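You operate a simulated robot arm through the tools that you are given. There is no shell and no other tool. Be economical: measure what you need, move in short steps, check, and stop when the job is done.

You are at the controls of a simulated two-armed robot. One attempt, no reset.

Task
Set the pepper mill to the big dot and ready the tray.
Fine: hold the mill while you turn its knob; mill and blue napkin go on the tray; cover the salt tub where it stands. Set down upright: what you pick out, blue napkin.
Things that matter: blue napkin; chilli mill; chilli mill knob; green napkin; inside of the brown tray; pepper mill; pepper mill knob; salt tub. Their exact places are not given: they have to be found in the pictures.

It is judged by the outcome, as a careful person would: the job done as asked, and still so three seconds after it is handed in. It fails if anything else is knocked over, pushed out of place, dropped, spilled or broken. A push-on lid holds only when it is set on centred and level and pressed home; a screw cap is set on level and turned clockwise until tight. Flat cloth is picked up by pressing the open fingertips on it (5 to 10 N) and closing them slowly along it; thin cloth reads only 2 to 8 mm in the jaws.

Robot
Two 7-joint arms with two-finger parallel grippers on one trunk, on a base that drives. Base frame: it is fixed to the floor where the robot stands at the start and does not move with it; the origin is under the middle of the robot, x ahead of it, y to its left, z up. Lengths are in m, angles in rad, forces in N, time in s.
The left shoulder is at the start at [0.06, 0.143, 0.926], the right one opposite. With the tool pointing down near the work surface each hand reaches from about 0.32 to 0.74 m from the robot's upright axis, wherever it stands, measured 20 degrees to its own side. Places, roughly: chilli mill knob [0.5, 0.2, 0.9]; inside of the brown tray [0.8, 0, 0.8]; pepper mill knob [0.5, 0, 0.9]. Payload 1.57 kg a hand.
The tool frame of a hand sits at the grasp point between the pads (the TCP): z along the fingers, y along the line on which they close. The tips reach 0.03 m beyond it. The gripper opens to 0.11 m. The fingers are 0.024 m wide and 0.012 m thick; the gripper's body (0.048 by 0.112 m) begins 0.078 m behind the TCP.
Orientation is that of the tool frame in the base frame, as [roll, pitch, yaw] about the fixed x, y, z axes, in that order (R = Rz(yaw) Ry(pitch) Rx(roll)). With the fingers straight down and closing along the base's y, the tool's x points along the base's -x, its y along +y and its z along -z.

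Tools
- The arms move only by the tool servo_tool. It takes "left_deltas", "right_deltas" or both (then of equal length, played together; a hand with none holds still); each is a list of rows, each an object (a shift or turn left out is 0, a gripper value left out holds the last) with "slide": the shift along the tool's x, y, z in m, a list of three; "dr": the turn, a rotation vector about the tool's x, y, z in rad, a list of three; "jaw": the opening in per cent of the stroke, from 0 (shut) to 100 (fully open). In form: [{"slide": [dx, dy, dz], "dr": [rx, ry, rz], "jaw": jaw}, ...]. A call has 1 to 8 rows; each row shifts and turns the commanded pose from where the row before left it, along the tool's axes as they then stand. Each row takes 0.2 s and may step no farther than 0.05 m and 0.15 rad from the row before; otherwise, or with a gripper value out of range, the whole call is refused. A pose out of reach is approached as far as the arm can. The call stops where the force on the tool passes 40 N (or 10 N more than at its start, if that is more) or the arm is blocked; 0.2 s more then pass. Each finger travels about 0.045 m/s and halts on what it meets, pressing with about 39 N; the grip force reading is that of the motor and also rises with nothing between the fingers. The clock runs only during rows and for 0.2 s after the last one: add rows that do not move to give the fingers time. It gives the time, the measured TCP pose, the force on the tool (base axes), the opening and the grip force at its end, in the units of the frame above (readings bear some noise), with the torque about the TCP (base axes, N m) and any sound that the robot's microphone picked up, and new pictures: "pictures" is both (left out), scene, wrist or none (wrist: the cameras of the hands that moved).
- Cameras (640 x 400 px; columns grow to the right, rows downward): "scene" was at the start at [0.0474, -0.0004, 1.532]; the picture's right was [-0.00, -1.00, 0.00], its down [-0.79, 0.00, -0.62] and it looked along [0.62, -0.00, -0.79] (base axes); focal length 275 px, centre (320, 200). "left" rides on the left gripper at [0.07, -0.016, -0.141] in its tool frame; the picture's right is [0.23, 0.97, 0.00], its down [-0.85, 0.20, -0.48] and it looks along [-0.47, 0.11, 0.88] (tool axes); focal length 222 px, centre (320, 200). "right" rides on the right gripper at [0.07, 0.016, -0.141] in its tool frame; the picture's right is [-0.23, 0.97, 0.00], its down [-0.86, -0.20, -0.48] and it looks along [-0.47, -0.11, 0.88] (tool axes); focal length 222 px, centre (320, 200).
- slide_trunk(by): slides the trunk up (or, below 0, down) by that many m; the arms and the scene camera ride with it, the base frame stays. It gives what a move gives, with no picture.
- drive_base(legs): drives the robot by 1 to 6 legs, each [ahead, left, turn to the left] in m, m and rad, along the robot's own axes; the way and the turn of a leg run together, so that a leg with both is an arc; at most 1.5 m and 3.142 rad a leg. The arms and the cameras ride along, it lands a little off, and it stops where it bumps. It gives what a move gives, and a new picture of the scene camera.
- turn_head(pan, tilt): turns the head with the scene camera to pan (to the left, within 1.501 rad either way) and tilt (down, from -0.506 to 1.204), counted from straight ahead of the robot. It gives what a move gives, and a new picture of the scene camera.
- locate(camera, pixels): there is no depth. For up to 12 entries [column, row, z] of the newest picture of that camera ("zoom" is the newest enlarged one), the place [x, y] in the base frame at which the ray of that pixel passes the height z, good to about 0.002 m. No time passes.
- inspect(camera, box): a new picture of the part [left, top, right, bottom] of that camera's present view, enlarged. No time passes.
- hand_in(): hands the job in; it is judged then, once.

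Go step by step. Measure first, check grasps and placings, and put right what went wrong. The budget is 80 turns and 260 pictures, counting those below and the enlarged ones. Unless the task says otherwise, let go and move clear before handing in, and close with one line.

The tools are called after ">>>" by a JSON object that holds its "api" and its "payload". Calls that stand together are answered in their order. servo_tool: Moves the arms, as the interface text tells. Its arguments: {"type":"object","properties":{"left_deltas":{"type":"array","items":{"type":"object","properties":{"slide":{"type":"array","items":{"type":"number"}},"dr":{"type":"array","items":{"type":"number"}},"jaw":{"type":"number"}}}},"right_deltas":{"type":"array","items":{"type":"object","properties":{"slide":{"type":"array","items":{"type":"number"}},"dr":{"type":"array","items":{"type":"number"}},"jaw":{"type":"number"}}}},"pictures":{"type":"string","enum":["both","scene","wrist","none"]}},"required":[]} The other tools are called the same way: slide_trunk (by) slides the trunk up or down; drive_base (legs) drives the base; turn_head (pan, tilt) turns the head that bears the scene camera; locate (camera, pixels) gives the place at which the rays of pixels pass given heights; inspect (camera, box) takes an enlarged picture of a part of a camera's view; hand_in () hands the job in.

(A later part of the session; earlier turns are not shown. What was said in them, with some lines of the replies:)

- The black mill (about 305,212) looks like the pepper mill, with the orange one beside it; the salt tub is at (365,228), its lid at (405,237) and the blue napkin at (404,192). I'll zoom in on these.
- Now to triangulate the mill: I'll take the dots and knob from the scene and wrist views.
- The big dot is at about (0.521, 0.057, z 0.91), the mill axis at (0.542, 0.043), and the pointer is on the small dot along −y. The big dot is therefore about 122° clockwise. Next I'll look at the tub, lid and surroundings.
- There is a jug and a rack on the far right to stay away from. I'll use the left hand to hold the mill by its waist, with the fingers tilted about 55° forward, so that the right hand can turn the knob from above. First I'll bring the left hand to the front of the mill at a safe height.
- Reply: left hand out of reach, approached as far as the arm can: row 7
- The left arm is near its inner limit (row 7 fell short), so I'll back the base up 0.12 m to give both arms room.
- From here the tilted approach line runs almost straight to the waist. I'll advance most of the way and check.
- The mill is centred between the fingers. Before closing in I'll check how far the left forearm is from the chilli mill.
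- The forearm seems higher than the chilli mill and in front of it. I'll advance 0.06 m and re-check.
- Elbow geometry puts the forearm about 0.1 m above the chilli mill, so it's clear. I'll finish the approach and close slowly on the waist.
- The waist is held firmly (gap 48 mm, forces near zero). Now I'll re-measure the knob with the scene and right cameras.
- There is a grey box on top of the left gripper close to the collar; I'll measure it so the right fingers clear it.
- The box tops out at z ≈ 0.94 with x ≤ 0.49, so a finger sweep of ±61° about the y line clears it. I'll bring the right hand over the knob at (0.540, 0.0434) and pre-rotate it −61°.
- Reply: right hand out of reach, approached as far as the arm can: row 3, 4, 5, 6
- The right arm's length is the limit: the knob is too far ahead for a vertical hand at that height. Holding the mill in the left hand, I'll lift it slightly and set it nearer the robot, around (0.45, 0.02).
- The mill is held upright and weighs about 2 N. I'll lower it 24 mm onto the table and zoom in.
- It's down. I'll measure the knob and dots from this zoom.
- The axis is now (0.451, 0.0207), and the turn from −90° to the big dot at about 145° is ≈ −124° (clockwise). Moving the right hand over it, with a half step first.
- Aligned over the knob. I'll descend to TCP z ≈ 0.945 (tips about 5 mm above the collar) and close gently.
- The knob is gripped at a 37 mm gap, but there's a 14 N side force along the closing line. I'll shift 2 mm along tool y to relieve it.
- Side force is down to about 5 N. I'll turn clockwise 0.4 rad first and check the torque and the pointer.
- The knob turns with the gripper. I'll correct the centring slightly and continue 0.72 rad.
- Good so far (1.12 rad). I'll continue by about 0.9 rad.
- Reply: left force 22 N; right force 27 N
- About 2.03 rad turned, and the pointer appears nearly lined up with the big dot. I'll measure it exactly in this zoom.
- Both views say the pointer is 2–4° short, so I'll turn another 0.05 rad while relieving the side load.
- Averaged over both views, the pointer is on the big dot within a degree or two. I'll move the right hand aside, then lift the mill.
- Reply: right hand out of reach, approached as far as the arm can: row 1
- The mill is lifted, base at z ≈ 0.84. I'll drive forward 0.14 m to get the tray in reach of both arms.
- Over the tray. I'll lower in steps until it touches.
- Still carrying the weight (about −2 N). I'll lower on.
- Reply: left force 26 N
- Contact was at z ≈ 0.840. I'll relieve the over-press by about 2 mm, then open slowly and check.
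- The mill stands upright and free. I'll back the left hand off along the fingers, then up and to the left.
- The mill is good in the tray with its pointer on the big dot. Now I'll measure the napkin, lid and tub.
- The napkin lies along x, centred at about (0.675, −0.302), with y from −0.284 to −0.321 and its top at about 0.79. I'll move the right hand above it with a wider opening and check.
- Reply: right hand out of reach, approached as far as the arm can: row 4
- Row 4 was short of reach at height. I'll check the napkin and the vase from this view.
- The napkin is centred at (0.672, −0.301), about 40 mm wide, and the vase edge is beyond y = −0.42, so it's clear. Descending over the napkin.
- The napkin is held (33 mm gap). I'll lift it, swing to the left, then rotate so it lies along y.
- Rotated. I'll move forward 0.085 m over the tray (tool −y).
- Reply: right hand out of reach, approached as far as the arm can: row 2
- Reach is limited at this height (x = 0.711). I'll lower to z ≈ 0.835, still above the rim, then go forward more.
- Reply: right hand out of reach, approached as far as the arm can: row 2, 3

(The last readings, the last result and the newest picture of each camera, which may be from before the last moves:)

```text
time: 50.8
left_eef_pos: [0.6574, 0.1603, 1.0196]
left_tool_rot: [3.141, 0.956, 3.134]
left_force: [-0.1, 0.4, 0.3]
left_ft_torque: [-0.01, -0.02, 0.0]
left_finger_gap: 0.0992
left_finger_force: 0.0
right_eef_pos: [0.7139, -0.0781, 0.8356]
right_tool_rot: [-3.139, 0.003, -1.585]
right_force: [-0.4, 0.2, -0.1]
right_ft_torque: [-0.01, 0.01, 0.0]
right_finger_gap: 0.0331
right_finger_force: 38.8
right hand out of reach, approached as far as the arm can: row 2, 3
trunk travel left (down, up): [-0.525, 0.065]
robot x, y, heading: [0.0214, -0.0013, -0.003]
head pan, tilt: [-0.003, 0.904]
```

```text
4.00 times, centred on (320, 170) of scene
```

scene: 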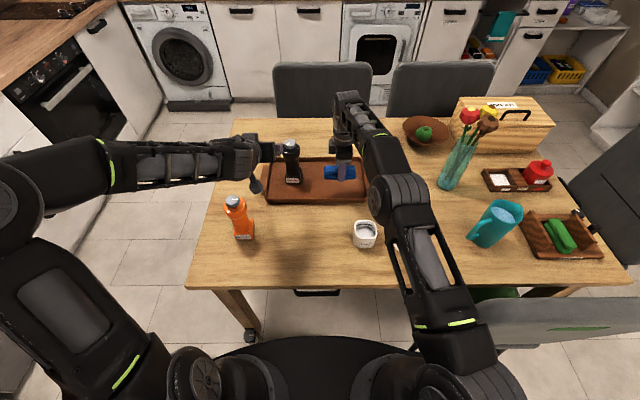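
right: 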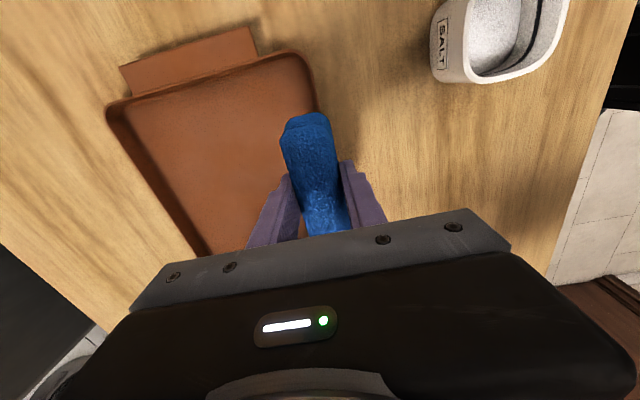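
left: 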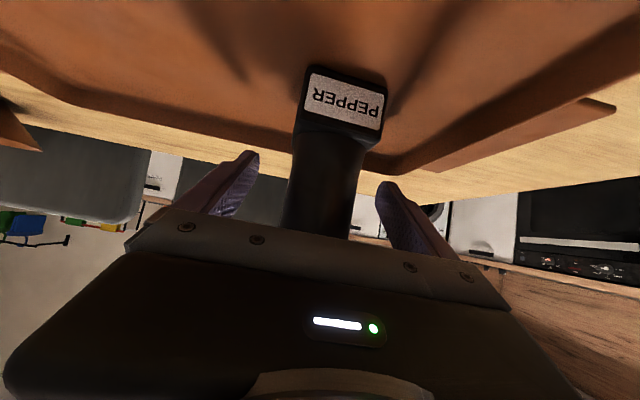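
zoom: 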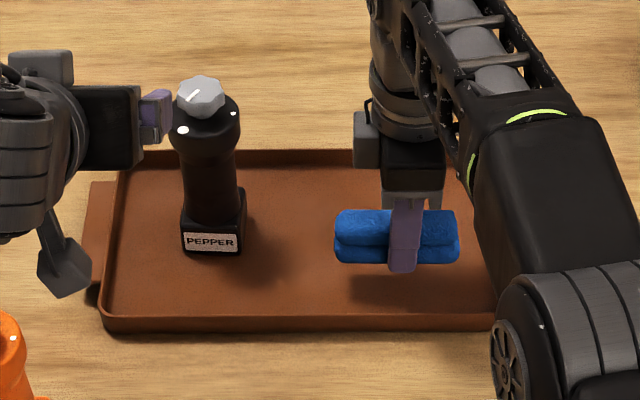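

I need about 4 cm more. I'll retreat the left hand a little for clearance and drive the base forward 0.045 m.

>>> {"api": "servo_tool", "payload": {"left_deltas": [{"slide": [0, 0.02, -0.04]}, {"slide": [0, 0.02, -0.04]}, {}], "pictures": "none"}}

>>> {"api": "drive_base", "payload": {"legs": [[0.045, 0, 0]]}}

>>> {"api": "inspect", "payload": {"camera": "scene", "box": [240, 130, 400, 230]}}

```text
time: 51.6
left_eef_pos: [0.5914, 0.2005, 1.065]
left_tool_rot: [3.139, 0.958, 3.136]
left_force: [0.6, 0.7, 0.2]
left_ft_torque: [-0.04, -0.01, -0.02]
left_finger_gap: 0.0992
left_finger_force: 0.0
right_eef_pos: [0.7146, -0.0783, 0.8355]
right_tool_rot: [-3.137, 0.002, -1.588]
right_force: [0.0, -0.6, -1.6]
right_ft_torque: [0.01, -0.02, -0.05]
right_finger_gap: 0.0331
right_finger_force: 38.8
trunk travel left (down, up): [-0.525, 0.065]
robot x, y, heading: [0.0222, 0.0006, -0.007]
head pan, tilt: [-0.003, 0.904]
```

```text
time: 52.5
left_eef_pos: [0.6389, 0.2013, 1.0647]
left_tool_rot: [3.139, 0.955, 3.134]
left_force: [0.6, 0.7, -0.1]
left_ft_torque: [0.0, 0.04, 0.0]
left_finger_gap: 0.099
left_finger_force: 0.1
right_eef_pos: [0.7621, -0.0785, 0.8352]
right_tool_rot: [-3.14, 0.001, -1.587]
right_force: [1.3, 0.4, -0.4]
right_ft_torque: [0.01, 0.05, 0.0]
right_finger_gap: 0.0329
right_finger_force: 38.9
trunk travel left (down, up): [-0.525, 0.065]
robot x, y, heading: [0.0696, -0.0013, -0.008]
head pan, tilt: [-0.003, 0.904]
```

scene: 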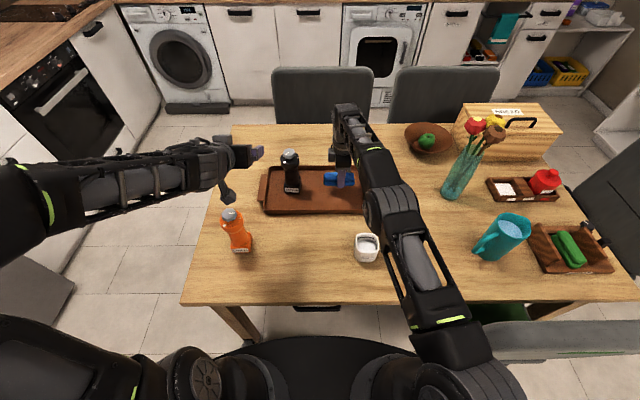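

```text
4.00 times, centred on (320, 180) of scene
```

zoom: 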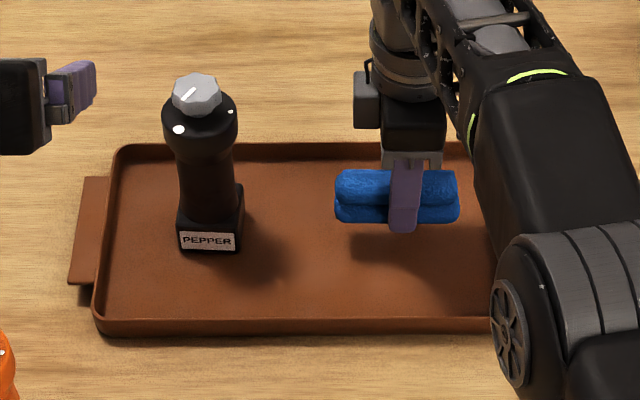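

In position. Lowering the napkin onto the tray floor (expected TCP z ≈ 0.80).

>>> {"api": "servo_tool", "payload": {"right_deltas": [{"slide": [0, 0, 0.02]}, {"slide": [0, 0, 0.01]}, {"slide": [0, 0, 0.004]}, {}], "pictures": "none"}}

```text
time: 53.5
left_eef_pos: [0.6359, 0.2005, 1.0662]
left_tool_rot: [3.138, 0.958, 3.135]
left_force: [0.1, 0.0, -0.4]
left_ft_torque: [0.01, -0.01, 0.04]
left_finger_gap: 0.0991
left_finger_force: 0.1
right_eef_pos: [0.7607, -0.0788, 0.8017]
right_tool_rot: [-3.137, 0.002, -1.585]
right_force: [-0.9, -0.1, 0.1]
right_ft_torque: [0.03, -0.01, -0.01]
right_finger_gap: 0.0332
right_finger_force: 39.0
trunk travel left (down, up): [-0.525, 0.065]
robot x, y, heading: [0.0697, 0.0028, -0.005]
head pan, tilt: [-0.003, 0.904]
```

>>> {"api": "servo_tool", "payload": {"right_deltas": [{"slide": [0, 0, 0.002]}, {}, {"jaw": 38}, {"jaw": 50}, {"jaw": 60}, {}, {"slide": [0, 0, -0.04]}, {"slide": [0, 0, -0.03]}], "pictures": "scene"}}

>>> {"api": "inspect", "payload": {"camera": "scene", "box": [240, 130, 400, 230]}}

```text
time: 55.3
left_eef_pos: [0.6361, 0.2022, 1.0656]
left_tool_rot: [-3.141, 0.957, 3.135]
left_force: [0.8, 0.6, 0.0]
left_ft_torque: [-0.01, -0.01, -0.04]
left_finger_gap: 0.0991
left_finger_force: 0.3
right_eef_pos: [0.7589, -0.0805, 0.8693]
right_tool_rot: [-3.135, 0.002, -1.585]
right_force: [0.2, 0.5, -0.4]
right_ft_torque: [0.02, 0.01, 0.01]
right_finger_gap: 0.066
right_finger_force: 0.1
right hand out of reach, approached as far as the arm can: row 8
trunk travel left (down, up): [-0.525, 0.065]
robot x, y, heading: [0.067, -0.0026, -0.004]
head pan, tilt: [-0.003, 0.904]
```

scene: 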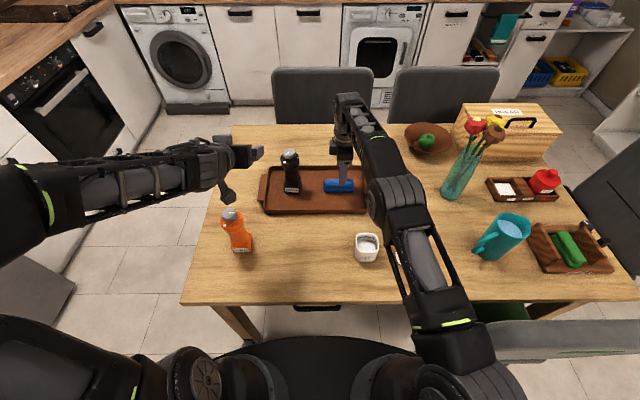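

```text
4.00 times, centred on (320, 180) of scene
```

zoom: 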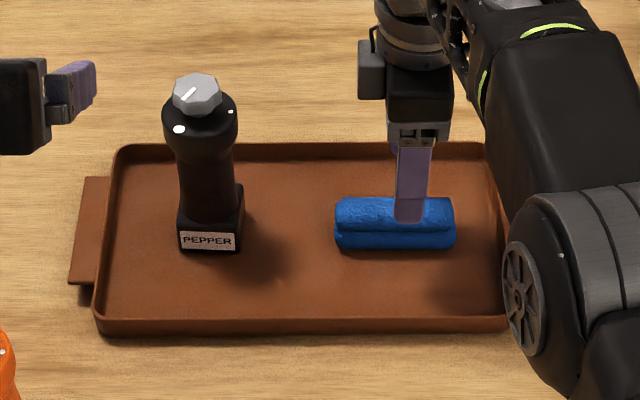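

The napkin lies flat in the tray. Now the lid: I'll bring the right hand back over it and straighten the wrist.

>>> {"api": "servo_tool", "payload": {"right_deltas": [{"slide": [0.03, 0.03, 0]}, {"slide": [0.039, 0.026, -0.01]}, {"slide": [0.039, 0.026, -0.01]}, {"slide": [0.039, 0.026, -0.01]}, {"slide": [0.039, 0.026, -0.01]}, {}], "pictures": "scene"}}

>>> {"api": "servo_tool", "payload": {"right_deltas": [{"dr": [0, 0, 0.15]}, {"dr": [0, 0, 0.15]}, {"dr": [0, 0, 0.15]}, {"dr": [0, 0, 0.15]}, {"dr": [0, 0, 0.15]}, {"dr": [0, 0, 0.15]}, {"dr": [0, 0, 0.15]}, {"dr": [0, 0, 0.15]}], "pictures": "none"}}

>>> {"api": "servo_tool", "payload": {"right_deltas": [{"dr": [0, 0, 0.12]}, {"dr": [0, 0, 0.12]}, {"dr": [0, 0, 0.12]}, {}]}}

```text
time: 56.7
left_eef_pos: [0.6365, 0.2002, 1.0642]
left_tool_rot: [3.139, 0.955, 3.137]
left_force: [0.1, 0.1, 0.1]
left_ft_torque: [0.0, 0.01, 0.0]
left_finger_gap: 0.0992
left_finger_force: 0.0
right_eef_pos: [0.6234, -0.264, 0.9084]
right_tool_rot: [-3.139, 0.001, -1.586]
right_force: [0.2, -0.8, 0.3]
right_ft_torque: [-0.02, 0.02, 0.01]
right_finger_gap: 0.0658
right_finger_force: 0.1
trunk travel left (down, up): [-0.525, 0.065]
robot x, y, heading: [0.0655, 0.0012, -0.005]
head pan, tilt: [-0.003, 0.904]
```

scene: 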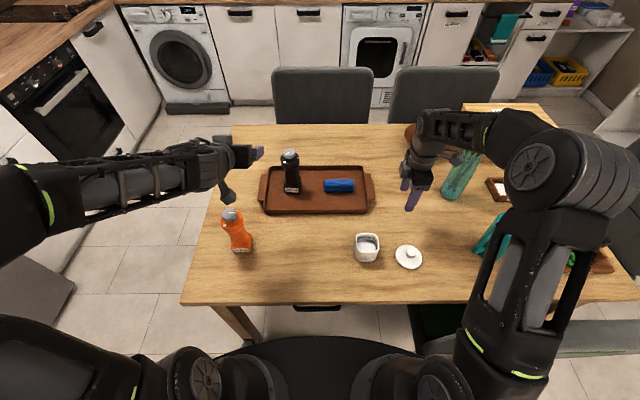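

```text
time: 58.5
left_eef_pos: [0.6383, 0.1996, 1.0658]
left_tool_rot: [3.141, 0.957, 3.134]
left_force: [-1.1, -0.6, 0.2]
left_ft_torque: [0.01, 0.0, 0.02]
left_finger_gap: 0.0991
left_finger_force: 0.0
right_eef_pos: [0.6208, -0.2645, 0.9088]
right_tool_rot: [3.141, 0.003, -2.787]
right_force: [0.1, -0.3, 0.2]
right_ft_torque: [-0.01, -0.01, -0.02]
right_finger_gap: 0.066
right_finger_force: 0.0
trunk travel left (down, up): [-0.525, 0.065]
robot x, y, heading: [0.0675, 0.0021, -0.006]
head pan, tilt: [-0.003, 0.904]
```

```text
time: 59.5
left_eef_pos: [0.638, 0.2001, 1.0654]
left_tool_rot: [3.139, 0.955, 3.134]
left_force: [-0.5, 0.0, 0.0]
left_ft_torque: [0.04, -0.02, -0.04]
left_finger_gap: 0.099
left_finger_force: 0.0
right_eef_pos: [0.6198, -0.2624, 0.9094]
right_tool_rot: [3.14, 0.005, 3.137]
right_force: [-0.3, 0.1, 0.3]
right_ft_torque: [0.0, -0.03, 0.04]
right_finger_gap: 0.0659
right_finger_force: 0.0
trunk travel left (down, up): [-0.525, 0.065]
robot x, y, heading: [0.0672, -0.0005, -0.002]
head pan, tilt: [-0.003, 0.904]
```

scene: 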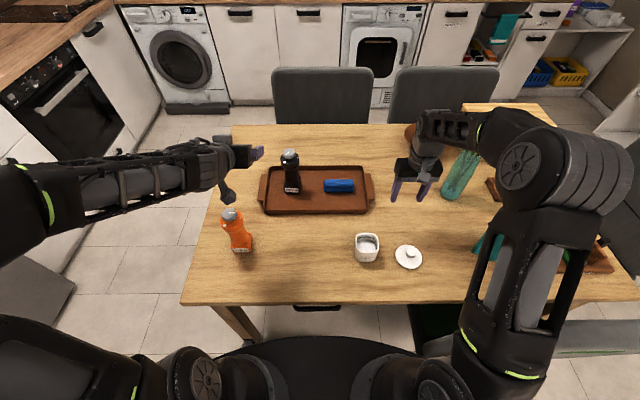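
right: 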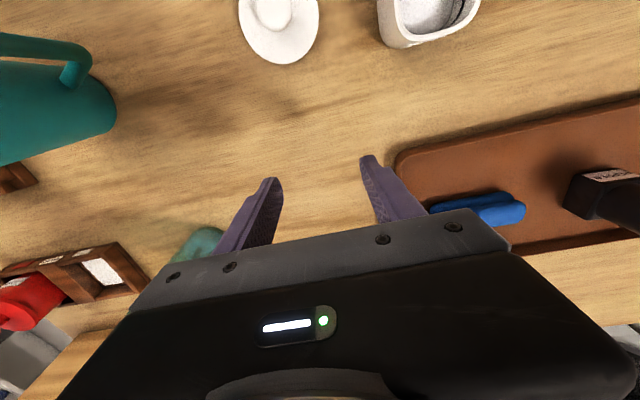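

The elbow hovers near the jug side, so I'll drive the base back 0.12 m. That carries the hand straight over the lid and the elbow away from the jug.

>>> {"api": "drive_base", "payload": {"legs": [[-0.12, 0, 0]]}}

>>> {"api": "inspect", "payload": {"camera": "right", "box": [200, 60, 520, 260]}}

>>> {"api": "inspect", "payload": {"camera": "scene", "box": [330, 160, 430, 240]}}

```text
time: 60.7
left_eef_pos: [0.5182, 0.1991, 1.0676]
left_tool_rot: [3.14, 0.96, 3.131]
left_force: [-0.7, 0.1, -0.1]
left_ft_torque: [0.01, 0.02, 0.0]
left_finger_gap: 0.099
left_finger_force: 0.0
right_eef_pos: [0.501, -0.2643, 0.9105]
right_tool_rot: [3.14, 0.005, 3.133]
right_force: [-0.1, 0.3, 0.6]
right_ft_torque: [-0.02, -0.07, 0.0]
right_finger_gap: 0.066
right_finger_force: 0.0
trunk travel left (down, up): [-0.525, 0.065]
robot x, y, heading: [-0.0496, 0.0001, -0.009]
head pan, tilt: [-0.003, 0.904]
```

scene: 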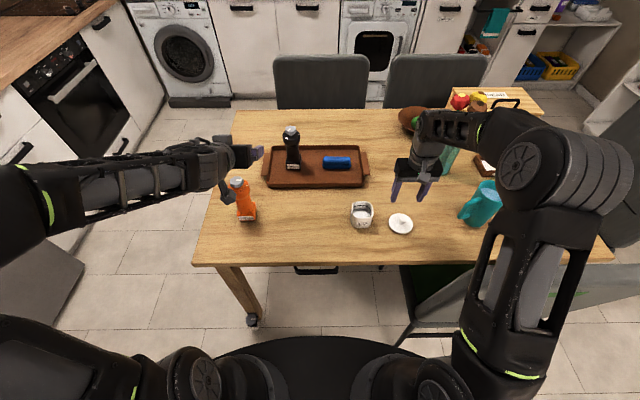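

```text
2.00 times, centred on (360, 160) of right
```

zoom: 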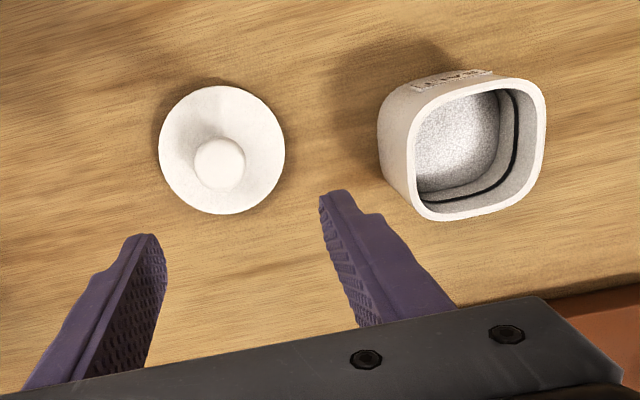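

```text
5.00 times, centred on (380, 200) of scene
```

zoom: 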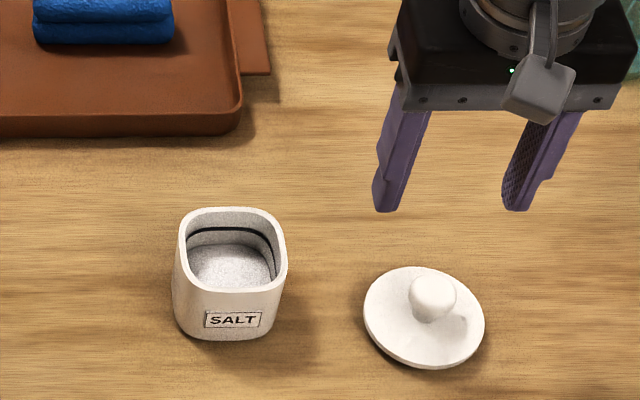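

>>> {"api": "locate", "payload": {"camera": "zoom", "pixels": [[434, 291, 0.78], [434, 291, 0.79], [434, 291, 0.8], [424, 318, 0.77], [364, 310, 0.77], [484, 322, 0.77], [232, 248, 0.81], [232, 248, 0.82], [232, 248, 0.83], [177, 250, 0.82], [287, 250, 0.82], [232, 338, 0.76]]}}

>>> {"api": "inspect", "payload": {"camera": "right", "box": [240, 80, 500, 240]}}

```text
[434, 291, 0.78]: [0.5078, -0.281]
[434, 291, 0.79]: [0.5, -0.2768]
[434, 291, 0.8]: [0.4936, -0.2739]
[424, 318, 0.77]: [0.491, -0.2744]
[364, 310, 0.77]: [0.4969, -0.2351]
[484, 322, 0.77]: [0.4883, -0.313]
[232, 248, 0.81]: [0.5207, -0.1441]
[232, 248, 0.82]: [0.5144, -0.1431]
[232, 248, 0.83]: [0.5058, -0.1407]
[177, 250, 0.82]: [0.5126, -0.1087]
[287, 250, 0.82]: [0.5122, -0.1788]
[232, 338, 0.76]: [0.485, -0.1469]
```

```text
2.46 times, centred on (370, 160) of right
```

zoom: 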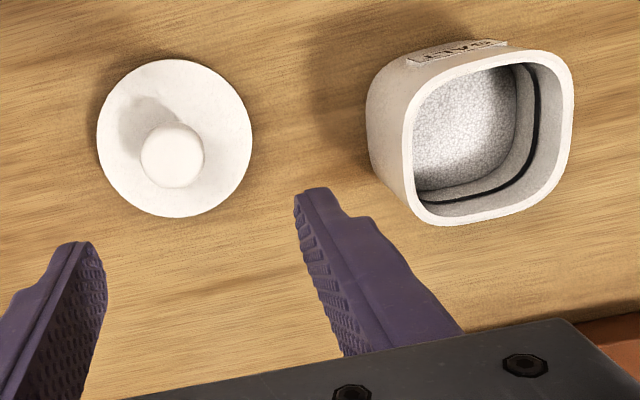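

>>> {"api": "locate", "payload": {"camera": "zoom", "pixels": [[173, 155, 0.78], [173, 155, 0.79], [173, 155, 0.8], [174, 139, 0.77], [97, 140, 0.77], [252, 138, 0.77], [489, 137, 0.81], [489, 137, 0.82], [489, 137, 0.83], [141, 155, 0.79], [204, 155, 0.79], [488, 137, 0.84]]}}

```text
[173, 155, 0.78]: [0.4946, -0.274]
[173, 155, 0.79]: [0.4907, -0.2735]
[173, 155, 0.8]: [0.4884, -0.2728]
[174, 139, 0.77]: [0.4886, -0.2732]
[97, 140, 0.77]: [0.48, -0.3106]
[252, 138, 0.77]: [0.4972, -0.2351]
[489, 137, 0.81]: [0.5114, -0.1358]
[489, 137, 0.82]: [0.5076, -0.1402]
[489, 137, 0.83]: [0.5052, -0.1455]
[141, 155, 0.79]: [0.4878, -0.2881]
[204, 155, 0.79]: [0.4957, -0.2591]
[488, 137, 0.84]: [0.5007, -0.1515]
```

The lid centre is (0.490, −0.274) with its knob top at z ≈ 0.80, and the tub rim centre is (0.508, −0.143) at z ≈ 0.824. Descending to the lid knob.

>>> {"api": "servo_tool", "payload": {"right_deltas": [{"slide": [0.0057, -0.0046, 0.03]}, {"slide": [0.0058, -0.0046, 0.03]}, {"slide": [0, 0, 0.015]}, {}], "pictures": "wrist"}}

>>> {"api": "inspect", "payload": {"camera": "scene", "box": [340, 170, 440, 240]}}

```text
time: 61.7
left_eef_pos: [0.5191, 0.2004, 1.0664]
left_tool_rot: [3.139, 0.957, 3.132]
left_force: [-0.4, 0.3, -1.0]
left_ft_torque: [0.02, 0.01, 0.01]
left_finger_gap: 0.0989
left_finger_force: 0.1
right_eef_pos: [0.4913, -0.2738, 0.8354]
right_tool_rot: [3.139, 0.002, 3.134]
right_force: [-0.2, 0.1, -0.6]
right_ft_torque: [0.0, 0.01, 0.03]
right_finger_gap: 0.066
right_finger_force: 0.0
trunk travel left (down, up): [-0.525, 0.065]
robot x, y, heading: [-0.0531, 0.0029, -0.009]
head pan, tilt: [-0.003, 0.904]
```

right: 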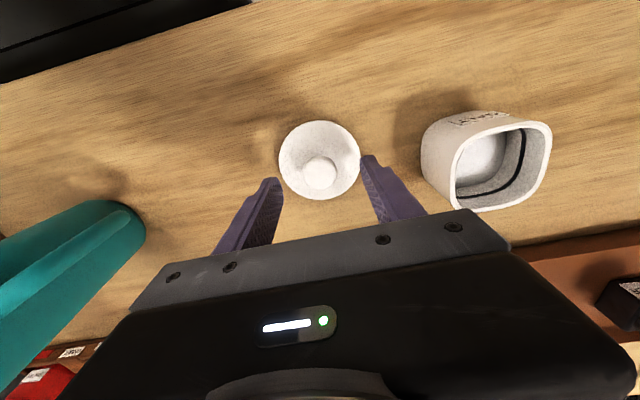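

```text
5.71 times, centred on (390, 205) of scene
```

zoom: 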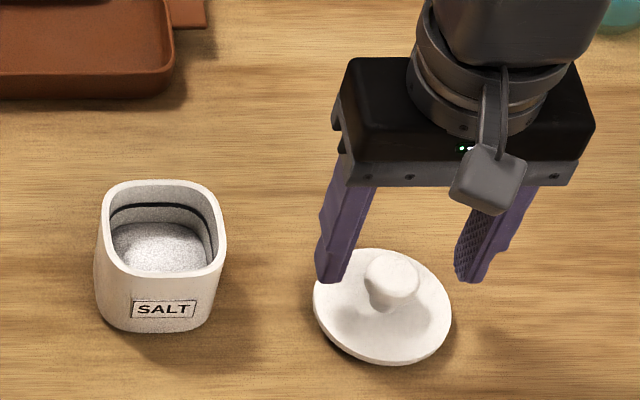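

Knob centred between the tips. Descend to z ≈ 0.81 and close gently.

>>> {"api": "servo_tool", "payload": {"right_deltas": [{"slide": [0.001, 0, 0.015]}, {"slide": [0, 0, 0.01]}, {"jaw": 48}, {"jaw": 36}, {"jaw": 28}, {"jaw": 22}, {"jaw": 16}, {}]}}

```text
time: 63.5
left_eef_pos: [0.5203, 0.1992, 1.0657]
left_tool_rot: [3.14, 0.957, 3.132]
left_force: [0.0, 0.5, 1.2]
left_ft_torque: [0.0, 0.02, -0.02]
left_finger_gap: 0.0988
left_finger_force: 0.0
right_eef_pos: [0.4893, -0.273, 0.8085]
right_tool_rot: [3.14, 0.004, 3.135]
right_force: [0.5, -0.3, 0.7]
right_ft_torque: [0.01, -0.04, -0.01]
right_finger_gap: 0.0284
right_finger_force: 38.2
trunk travel left (down, up): [-0.525, 0.065]
robot x, y, heading: [-0.0519, 0.0034, -0.008]
head pan, tilt: [-0.003, 0.904]
```

scene: 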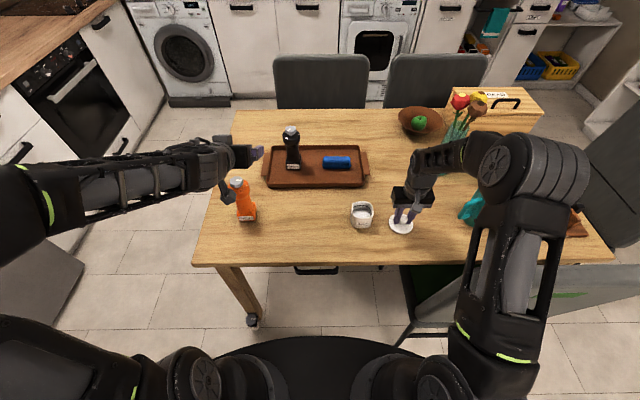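
right: 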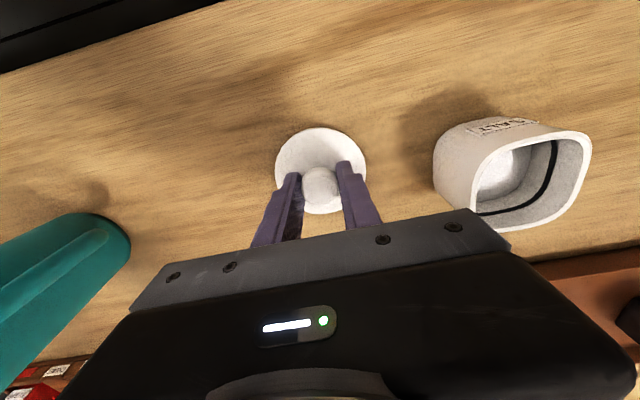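

Knob held at 28 mm with no side load. I'll lift 0.09 m and check that the lid hangs level.

>>> {"api": "servo_tool", "payload": {"right_deltas": [{"slide": [0, 0, -0.01]}, {"slide": [0, 0, -0.04]}, {"slide": [0, 0, -0.04]}, {}], "pictures": "wrist"}}

>>> {"api": "inspect", "payload": {"camera": "scene", "box": [340, 160, 440, 230]}}

>>> {"api": "inspect", "payload": {"camera": "right", "box": [240, 100, 600, 240]}}

```text
time: 64.5
left_eef_pos: [0.5197, 0.2004, 1.0658]
left_tool_rot: [3.138, 0.956, 3.132]
left_force: [-0.2, -0.5, 0.3]
left_ft_torque: [-0.02, 0.0, 0.0]
left_finger_gap: 0.0989
left_finger_force: 0.1
right_eef_pos: [0.4912, -0.2711, 0.8974]
right_tool_rot: [3.141, 0.003, 3.134]
right_force: [0.9, -0.8, -0.4]
right_ft_torque: [0.01, 0.02, -0.01]
right_finger_gap: 0.0282
right_finger_force: 38.3
trunk travel left (down, up): [-0.525, 0.065]
robot x, y, heading: [-0.0549, 0.0004, -0.009]
head pan, tilt: [-0.003, 0.904]
```

right: 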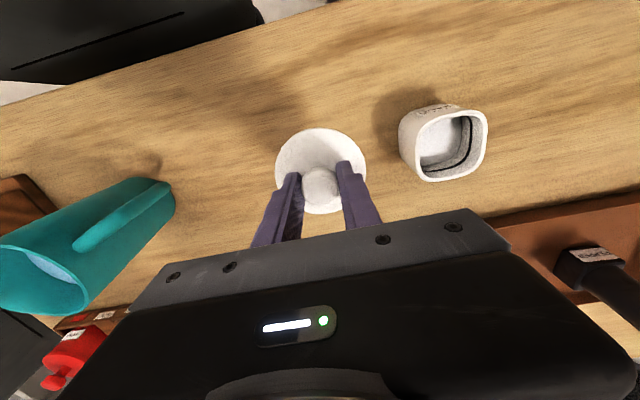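

```text
5.71 times, centred on (390, 195) of scene
```

zoom: 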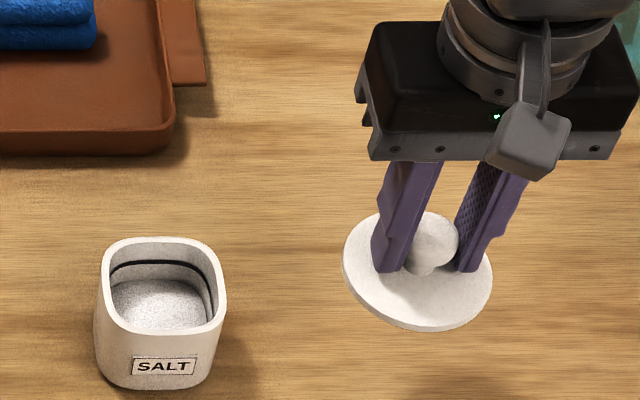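

```text
1.78 times, centred on (420, 170) of right
```

zoom: 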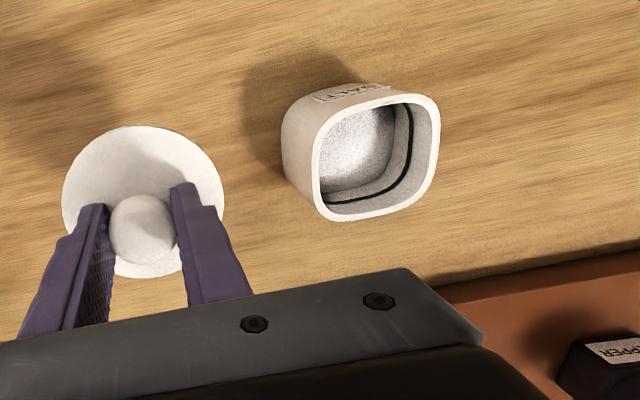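

The lid is level (the wrist view is unchanged after lifting). I'll measure the lid centre relative to the TCP, and the tub rim centre.

>>> {"api": "locate", "payload": {"camera": "zoom", "pixels": [[142, 201, 0.859], [62, 200, 0.859], [224, 200, 0.859], [313, 150, 0.824], [440, 140, 0.824], [385, 91, 0.824], [368, 222, 0.824]]}}

>>> {"api": "inspect", "payload": {"camera": "scene", "box": [340, 190, 390, 235]}}

```text
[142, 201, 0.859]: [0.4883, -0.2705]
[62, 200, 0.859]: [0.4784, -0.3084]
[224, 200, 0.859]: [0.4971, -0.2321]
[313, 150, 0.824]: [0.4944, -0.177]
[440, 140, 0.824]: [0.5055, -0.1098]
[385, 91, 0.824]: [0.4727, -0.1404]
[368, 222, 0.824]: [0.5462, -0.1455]
```

```text
8.89 times, centred on (365, 212) of scene
```

zoom: 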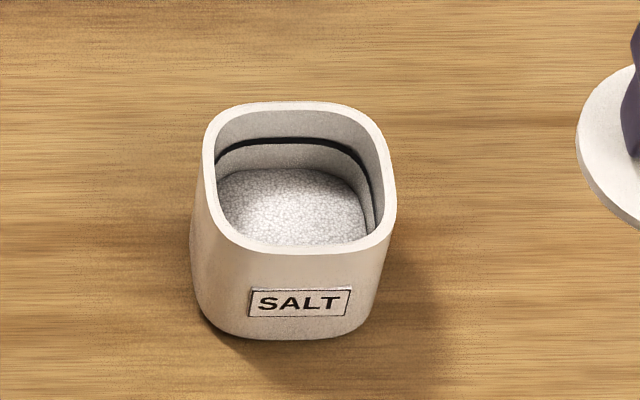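

>>> {"api": "locate", "payload": {"camera": "zoom", "pixels": [[202, 185, 0.824], [398, 185, 0.824], [295, 101, 0.824], [300, 254, 0.824], [295, 338, 0.76], [297, 112, 0.824], [300, 242, 0.824]]}}

```text
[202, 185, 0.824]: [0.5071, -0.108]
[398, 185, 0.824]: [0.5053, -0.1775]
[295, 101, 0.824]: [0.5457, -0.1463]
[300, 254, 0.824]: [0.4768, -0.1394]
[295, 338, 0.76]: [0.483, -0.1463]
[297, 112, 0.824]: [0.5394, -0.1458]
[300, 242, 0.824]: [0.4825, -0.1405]
```

The tub centre is (0.510, −0.143) in both cameras. Carrying the lid over it at the present height.

>>> {"api": "servo_tool", "payload": {"right_deltas": [{"slide": [-0.0052, 0.0319, 0]}, {"slide": [-0.0052, 0.0319, 0]}, {"slide": [-0.0052, 0.0319, 0]}, {"slide": [-0.0052, 0.0319, 0]}, {}], "pictures": "wrist"}}

>>> {"api": "inspect", "payload": {"camera": "right", "box": [240, 100, 400, 220]}}

>>> {"api": "inspect", "payload": {"camera": "scene", "box": [320, 165, 410, 235]}}

```text
time: 65.7
left_eef_pos: [0.5198, 0.1998, 1.066]
left_tool_rot: [3.139, 0.956, 3.133]
left_force: [0.3, -1.0, 0.2]
left_ft_torque: [-0.01, -0.01, 0.03]
left_finger_gap: 0.0991
left_finger_force: 0.1
right_eef_pos: [0.5118, -0.1474, 0.8997]
right_tool_rot: [3.139, 0.003, 3.134]
right_force: [-0.8, 0.0, -1.0]
right_ft_torque: [0.0, 0.0, -0.01]
right_finger_gap: 0.0282
right_finger_force: 38.4
trunk travel left (down, up): [-0.525, 0.065]
robot x, y, heading: [-0.0496, 0.0013, -0.007]
head pan, tilt: [-0.003, 0.904]
```

right: 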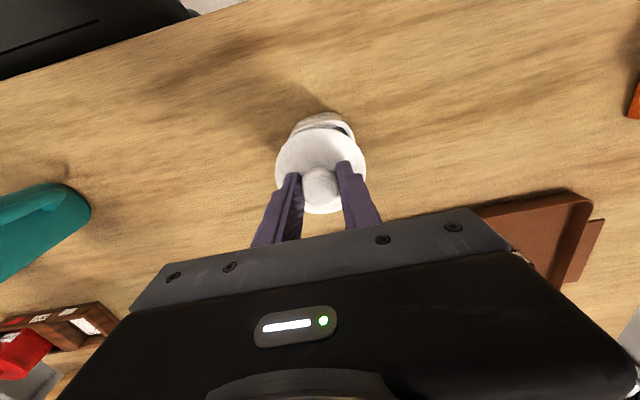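

```text
3.33 times, centred on (320, 160) of right
```

zoom: 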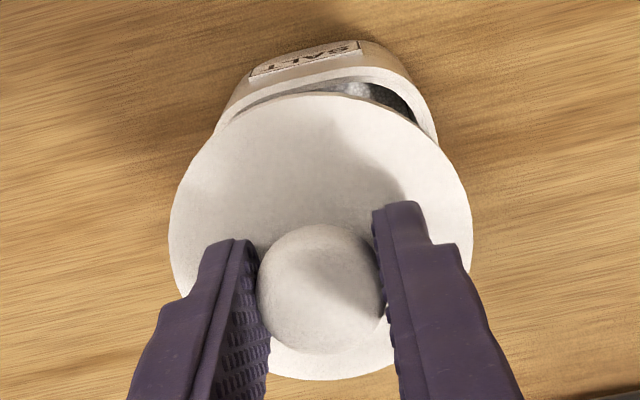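

```text
5.71 times, centred on (365, 200) of scene
```

zoom: 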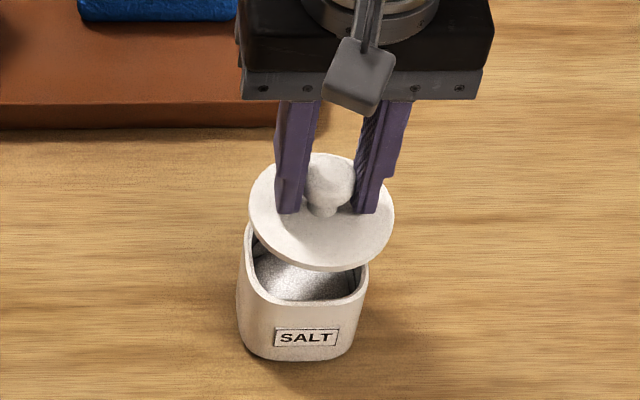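

Positioned (y needs +4 mm). I'll lower to z ≈ 0.882, just above the rim, and compare the lid and tub outlines.

>>> {"api": "servo_tool", "payload": {"right_deltas": [{"slide": [0, 0.004, 0.009]}, {"slide": [0, 0, 0.008]}, {}], "pictures": "none"}}

>>> {"api": "inspect", "payload": {"camera": "right", "box": [240, 100, 400, 220]}}

>>> {"api": "inspect", "payload": {"camera": "scene", "box": [320, 165, 410, 235]}}

```text
time: 66.5
left_eef_pos: [0.5193, 0.1984, 1.0664]
left_tool_rot: [3.139, 0.957, 3.133]
left_force: [-0.8, 0.5, -0.5]
left_ft_torque: [-0.04, -0.02, -0.02]
left_finger_gap: 0.099
left_finger_force: 0.1
right_eef_pos: [0.5107, -0.142, 0.8812]
right_tool_rot: [3.142, 0.004, 3.135]
right_force: [-0.5, -0.1, -1.0]
right_ft_torque: [0.0, -0.02, 0.06]
right_finger_gap: 0.0281
right_finger_force: 39.0
trunk travel left (down, up): [-0.525, 0.065]
robot x, y, heading: [-0.0483, -0.0002, -0.008]
head pan, tilt: [-0.003, 0.904]
```

```text
3.33 times, centred on (320, 160) of right
```

zoom: 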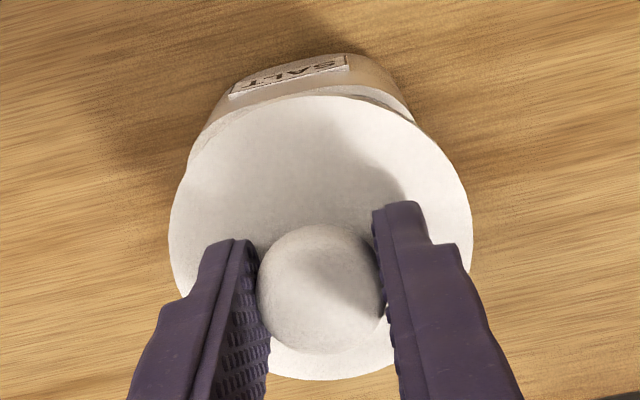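

```text
5.71 times, centred on (365, 200) of scene
```

zoom: 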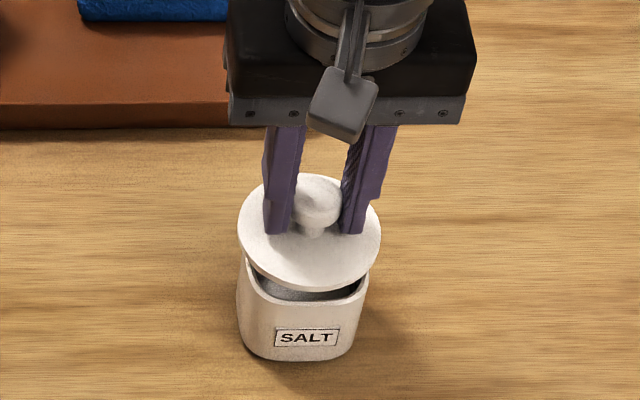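

>>> {"api": "locate", "payload": {"camera": "zoom", "pixels": [[309, 229, 0.843], [237, 225, 0.843], [381, 232, 0.843], [305, 174, 0.843], [315, 283, 0.843]]}}

>>> {"api": "inspect", "payload": {"camera": "right", "box": [241, 100, 401, 220]}}

>>> {"api": "locate", "payload": {"camera": "zoom", "pixels": [[321, 237, 0.843], [168, 235, 0.843], [473, 235, 0.843], [315, 95, 0.843], [330, 380, 0.843]]}}

```text
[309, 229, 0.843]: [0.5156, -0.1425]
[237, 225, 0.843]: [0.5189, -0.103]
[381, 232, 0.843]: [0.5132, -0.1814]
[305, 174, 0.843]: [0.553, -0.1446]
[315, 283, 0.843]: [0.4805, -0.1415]
```

```text
3.33 times, centred on (321, 160) of right
```

zoom: 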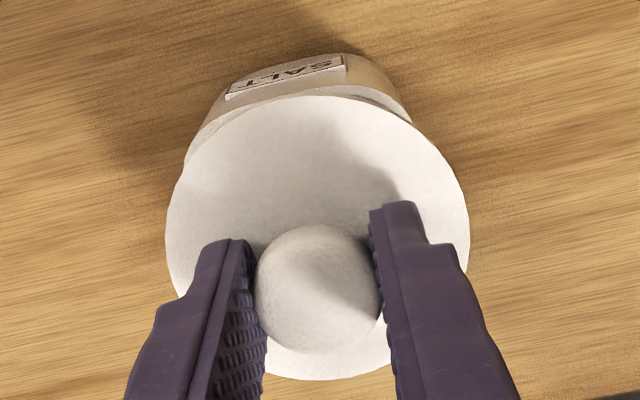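

```text
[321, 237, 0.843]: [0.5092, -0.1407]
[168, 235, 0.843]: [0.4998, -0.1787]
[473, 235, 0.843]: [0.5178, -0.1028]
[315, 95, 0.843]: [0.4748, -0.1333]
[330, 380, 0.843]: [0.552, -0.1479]
```

The lid is about 2 mm ahead and 1.5 mm left of the tub centre. I'll correct that and lower until contact.

>>> {"api": "servo_tool", "payload": {"right_deltas": [{"slide": [0.0018, -0.0015, 0]}, {"slide": [0, 0, 0.003]}, {"slide": [0, 0, 0.003]}, {}], "pictures": "none"}}

>>> {"api": "servo_tool", "payload": {"right_deltas": [{"slide": [0, 0, 0.002]}, {"slide": [0, 0, 0.002]}, {}], "pictures": "none"}}

```text
time: 67.5
left_eef_pos: [0.5189, 0.1985, 1.0652]
left_tool_rot: [3.139, 0.956, 3.133]
left_force: [0.9, 0.3, -0.6]
left_ft_torque: [0.0, -0.01, -0.01]
left_finger_gap: 0.0991
left_finger_force: 0.0
right_eef_pos: [0.5087, -0.1441, 0.875]
right_tool_rot: [3.141, 0.003, 3.135]
right_force: [0.4, -0.8, 0.4]
right_ft_torque: [0.0, 0.03, -0.01]
right_finger_gap: 0.0282
right_finger_force: 37.9
trunk travel left (down, up): [-0.525, 0.065]
robot x, y, heading: [-0.0486, 0.0008, -0.011]
head pan, tilt: [-0.003, 0.904]
```

```text
time: 68.3
left_eef_pos: [0.5206, 0.1993, 1.0661]
left_tool_rot: [3.14, 0.957, 3.132]
left_force: [0.0, 0.1, 0.3]
left_ft_torque: [0.03, 0.01, 0.01]
left_finger_gap: 0.0991
left_finger_force: 0.0
right_eef_pos: [0.5092, -0.145, 0.8709]
right_tool_rot: [3.141, 0.004, 3.134]
right_force: [1.3, -0.3, -1.2]
right_ft_torque: [0.03, 0.03, 0.02]
right_finger_gap: 0.028
right_finger_force: 39.1
trunk travel left (down, up): [-0.525, 0.065]
robot x, y, heading: [-0.052, -0.0013, -0.006]
head pan, tilt: [-0.003, 0.904]
```

>>> {"api": "servo_tool", "payload": {"right_deltas": [{"slide": [0, 0, 0.002]}, {}], "pictures": "none"}}

>>> {"api": "servo_tool", "payload": {"right_deltas": [{"slide": [0, 0, 0.002]}, {}], "pictures": "none"}}

>>> {"api": "inspect", "payload": {"camera": "scene", "box": [335, 180, 395, 230]}}

>>> {"api": "inspect", "payload": {"camera": "right", "box": [240, 100, 400, 220]}}

```text
time: 68.9
left_eef_pos: [0.5199, 0.2003, 1.066]
left_tool_rot: [3.141, 0.956, 3.133]
left_force: [0.6, -0.2, 0.1]
left_ft_torque: [-0.02, 0.0, 0.0]
left_finger_gap: 0.099
left_finger_force: 0.0
right_eef_pos: [0.5089, -0.1436, 0.8695]
right_tool_rot: [3.14, 0.002, 3.135]
right_force: [0.1, -0.1, 0.0]
right_ft_torque: [-0.04, -0.03, -0.03]
right_finger_gap: 0.0281
right_finger_force: 38.5
trunk travel left (down, up): [-0.525, 0.065]
robot x, y, heading: [-0.052, 0.0022, -0.01]
head pan, tilt: [-0.003, 0.904]
```

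```text
time: 69.5
left_eef_pos: [0.5188, 0.1991, 1.0655]
left_tool_rot: [3.139, 0.957, 3.13]
left_force: [0.8, 0.9, -0.2]
left_ft_torque: [0.01, -0.01, 0.01]
left_finger_gap: 0.099
left_finger_force: 0.1
right_eef_pos: [0.5099, -0.1434, 0.8679]
right_tool_rot: [3.141, 0.005, 3.135]
right_force: [-0.5, 0.0, -0.4]
right_ft_torque: [-0.03, 0.02, 0.02]
right_finger_gap: 0.0282
right_finger_force: 39.1
trunk travel left (down, up): [-0.525, 0.065]
robot x, y, heading: [-0.0508, 0.0025, -0.009]
head pan, tilt: [-0.003, 0.904]
```

```text
8.00 times, centred on (365, 205) of scene
```

zoom: 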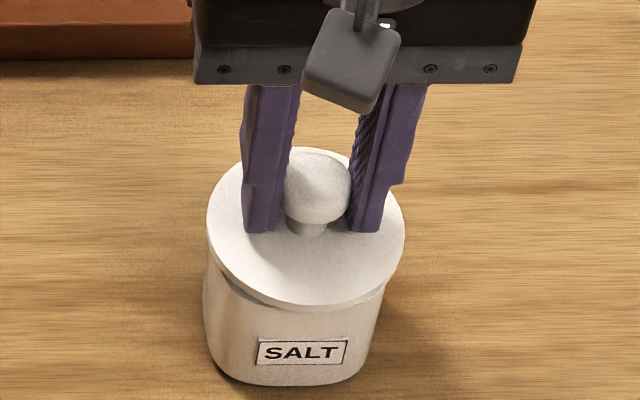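

```text
3.33 times, centred on (320, 160) of right
```

zoom: 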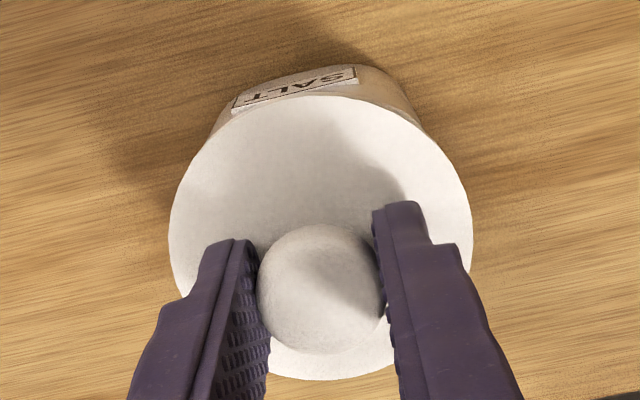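

The lid looks centred over the tub. I'll keep lowering until the force rises.

>>> {"api": "servo_tool", "payload": {"right_deltas": [{"slide": [0, 0, 0.002]}, {}], "pictures": "none"}}

>>> {"api": "servo_tool", "payload": {"right_deltas": [{"slide": [0, 0, 0.002]}, {}], "pictures": "none"}}

>>> {"api": "servo_tool", "payload": {"right_deltas": [{"slide": [0, 0, 0.002]}, {}], "pictures": "none"}}

```text
time: 70.1
left_eef_pos: [0.5196, 0.1988, 1.0666]
left_tool_rot: [3.139, 0.957, 3.131]
left_force: [-0.5, 0.1, 1.0]
left_ft_torque: [0.02, -0.01, 0.01]
left_finger_gap: 0.0991
left_finger_force: 0.1
right_eef_pos: [0.5087, -0.1439, 0.867]
right_tool_rot: [3.141, 0.005, 3.135]
right_force: [0.0, -0.3, -0.7]
right_ft_torque: [0.01, 0.02, 0.0]
right_finger_gap: 0.0283
right_finger_force: 37.4
trunk travel left (down, up): [-0.525, 0.065]
robot x, y, heading: [-0.0523, 0.0031, -0.004]
head pan, tilt: [-0.003, 0.904]
```

```text
time: 70.7
left_eef_pos: [0.5202, 0.1999, 1.0658]
left_tool_rot: [3.139, 0.956, 3.13]
left_force: [-0.6, 0.1, 0.4]
left_ft_torque: [0.0, 0.03, 0.02]
left_finger_gap: 0.0989
left_finger_force: 0.0
right_eef_pos: [0.5098, -0.1432, 0.8635]
right_tool_rot: [3.14, 0.003, 3.134]
right_force: [0.2, -0.3, -0.7]
right_ft_torque: [0.0, 0.03, 0.02]
right_finger_gap: 0.028
right_finger_force: 38.4
trunk travel left (down, up): [-0.525, 0.065]
robot x, y, heading: [-0.0488, -0.0014, -0.009]
head pan, tilt: [-0.003, 0.904]
```

```text
time: 71.3
left_eef_pos: [0.5185, 0.2, 1.067]
left_tool_rot: [3.141, 0.958, 3.131]
left_force: [0.8, -1.1, 0.5]
left_ft_torque: [0.02, 0.03, -0.02]
left_finger_gap: 0.0991
left_finger_force: 0.0
right_eef_pos: [0.5091, -0.143, 0.8639]
right_tool_rot: [3.14, 0.005, 3.135]
right_force: [0.4, -2.0, 8.3]
right_ft_torque: [-0.06, 0.15, 0.0]
right_finger_gap: 0.0283
right_finger_force: 38.4
trunk travel left (down, up): [-0.525, 0.065]
robot x, y, heading: [-0.0488, 0.0003, -0.014]
head pan, tilt: [-0.003, 0.904]
heard: snap
```

A snap was heard at 8 N. I'll press another 3 mm to make sure it's home, then inspect.

>>> {"api": "servo_tool", "payload": {"right_deltas": [{"slide": [0, 0, 0.0015]}, {"slide": [0, 0, 0.0015]}, {}], "pictures": "none"}}

>>> {"api": "inspect", "payload": {"camera": "scene", "box": [335, 180, 395, 230]}}

```text
time: 72.1
left_eef_pos: [0.5184, 0.1992, 1.0671]
left_tool_rot: [3.141, 0.96, 3.132]
left_force: [0.5, -0.4, -0.4]
left_ft_torque: [0.01, 0.01, 0.0]
left_finger_gap: 0.0992
left_finger_force: 0.2
right_eef_pos: [0.5093, -0.1437, 0.8611]
right_tool_rot: [3.139, 0.008, 3.134]
right_force: [2.5, -4.5, 32.6]
right_ft_torque: [-0.08, -0.14, 0.0]
right_finger_gap: 0.0284
right_finger_force: 38.5
trunk travel left (down, up): [-0.525, 0.065]
robot x, y, heading: [-0.0508, 0.0024, -0.008]
head pan, tilt: [-0.003, 0.904]
```

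```text
8.00 times, centred on (365, 205) of scene
```

zoom: 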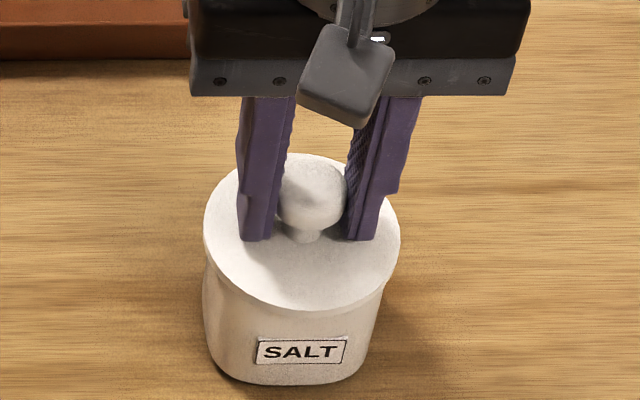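

Firm at 33 N and sitting flush. I'll relieve the pressure, open, and rise straight up.

>>> {"api": "servo_tool", "payload": {"right_deltas": [{"slide": [0, 0, -0.002]}, {"jaw": 35}, {"jaw": 50}, {"jaw": 65}, {}, {"slide": [0, 0, -0.04]}, {"slide": [0, 0, -0.05]}, {"slide": [0, 0, -0.03]}]}}

>>> {"api": "inspect", "payload": {"camera": "scene", "box": [325, 180, 405, 230]}}

>>> {"api": "inspect", "payload": {"camera": "scene", "box": [220, 120, 380, 225]}}

```text
time: 73.9
left_eef_pos: [0.5195, 0.1986, 1.0659]
left_tool_rot: [3.141, 0.957, 3.131]
left_force: [0.0, 0.5, -0.8]
left_ft_torque: [0.0, 0.0, -0.01]
left_finger_gap: 0.0989
left_finger_force: 0.1
right_eef_pos: [0.5067, -0.1426, 0.9823]
right_tool_rot: [-3.141, 0.002, 3.134]
right_force: [-0.8, -0.6, 0.4]
right_ft_torque: [-0.01, -0.03, -0.03]
right_finger_gap: 0.0714
right_finger_force: 0.0
trunk travel left (down, up): [-0.525, 0.065]
robot x, y, heading: [-0.0505, 0.0023, -0.006]
head pan, tilt: [-0.003, 0.904]
```

scene: 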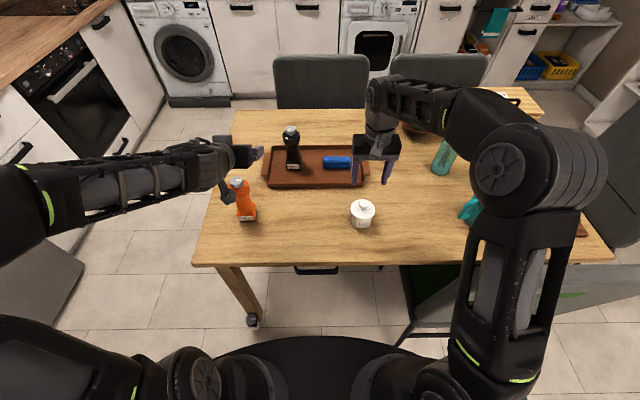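
right: 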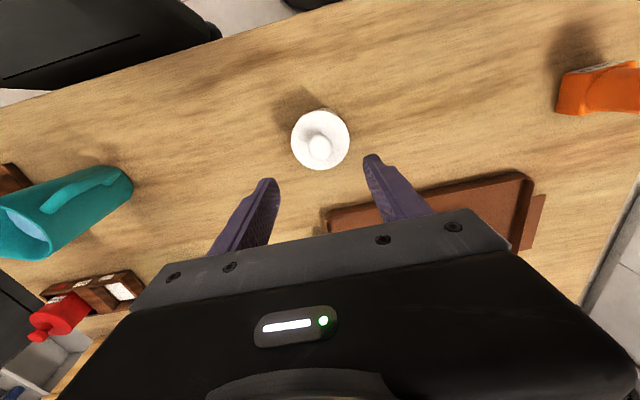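

```text
8.00 times, centred on (365, 205) of scene
```

zoom: 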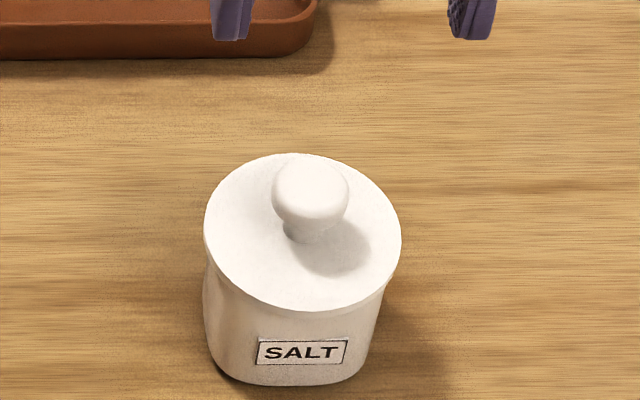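

```text
3.81 times, centred on (300, 172) of scene
```

zoom: 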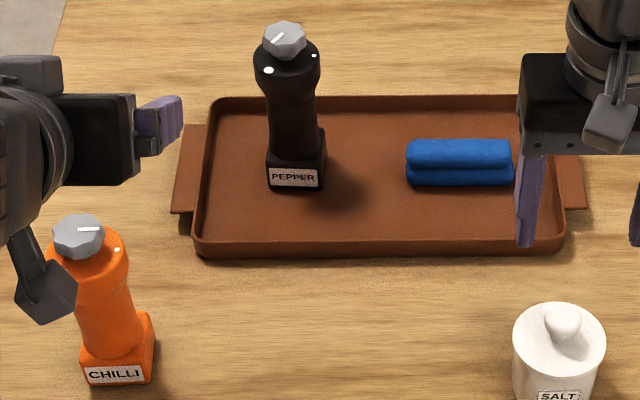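

Everything is in place: lid flush, napkin and mill in the tray, chilli mill untouched. One last close check of the pointer.

>>> {"api": "inspect", "payload": {"camera": "scene", "box": [272, 122, 312, 147]}}

```text
16.00 times, centred on (292, 134) of scene
```

zoom: 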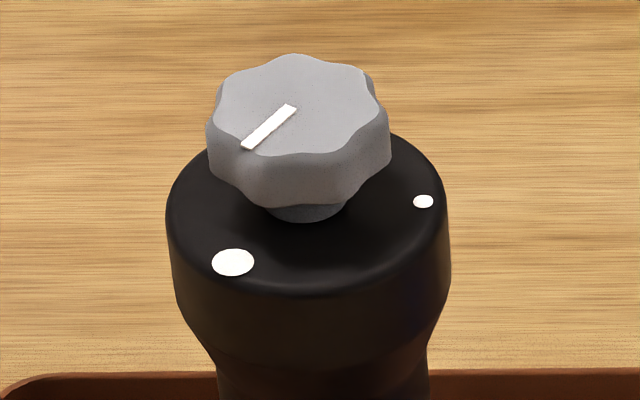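

>>> {"api": "locate", "payload": {"camera": "zoom", "pixels": [[291, 107, 0.942], [246, 149, 0.942], [233, 262, 0.915], [423, 201, 0.915], [167, 210, 0.913], [447, 210, 0.913], [297, 106, 0.942]]}}

```text
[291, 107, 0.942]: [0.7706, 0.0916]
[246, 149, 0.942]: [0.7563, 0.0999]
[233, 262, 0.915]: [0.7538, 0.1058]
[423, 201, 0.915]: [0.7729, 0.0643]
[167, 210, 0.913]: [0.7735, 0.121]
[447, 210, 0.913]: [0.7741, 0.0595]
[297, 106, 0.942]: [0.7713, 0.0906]
```

The views put the pointer within a few degrees of the big dot. Nothing is held and both hands are clear, so I'm handing in.

>>> {"api": "hand_in", "payload": {}}

```text
The job is handed in.
```

The pepper mill is set to the big dot, to within a few degrees by the cameras. It stands upright in the tray with the blue napkin, and the salt tub's lid snapped on where the tub stood.
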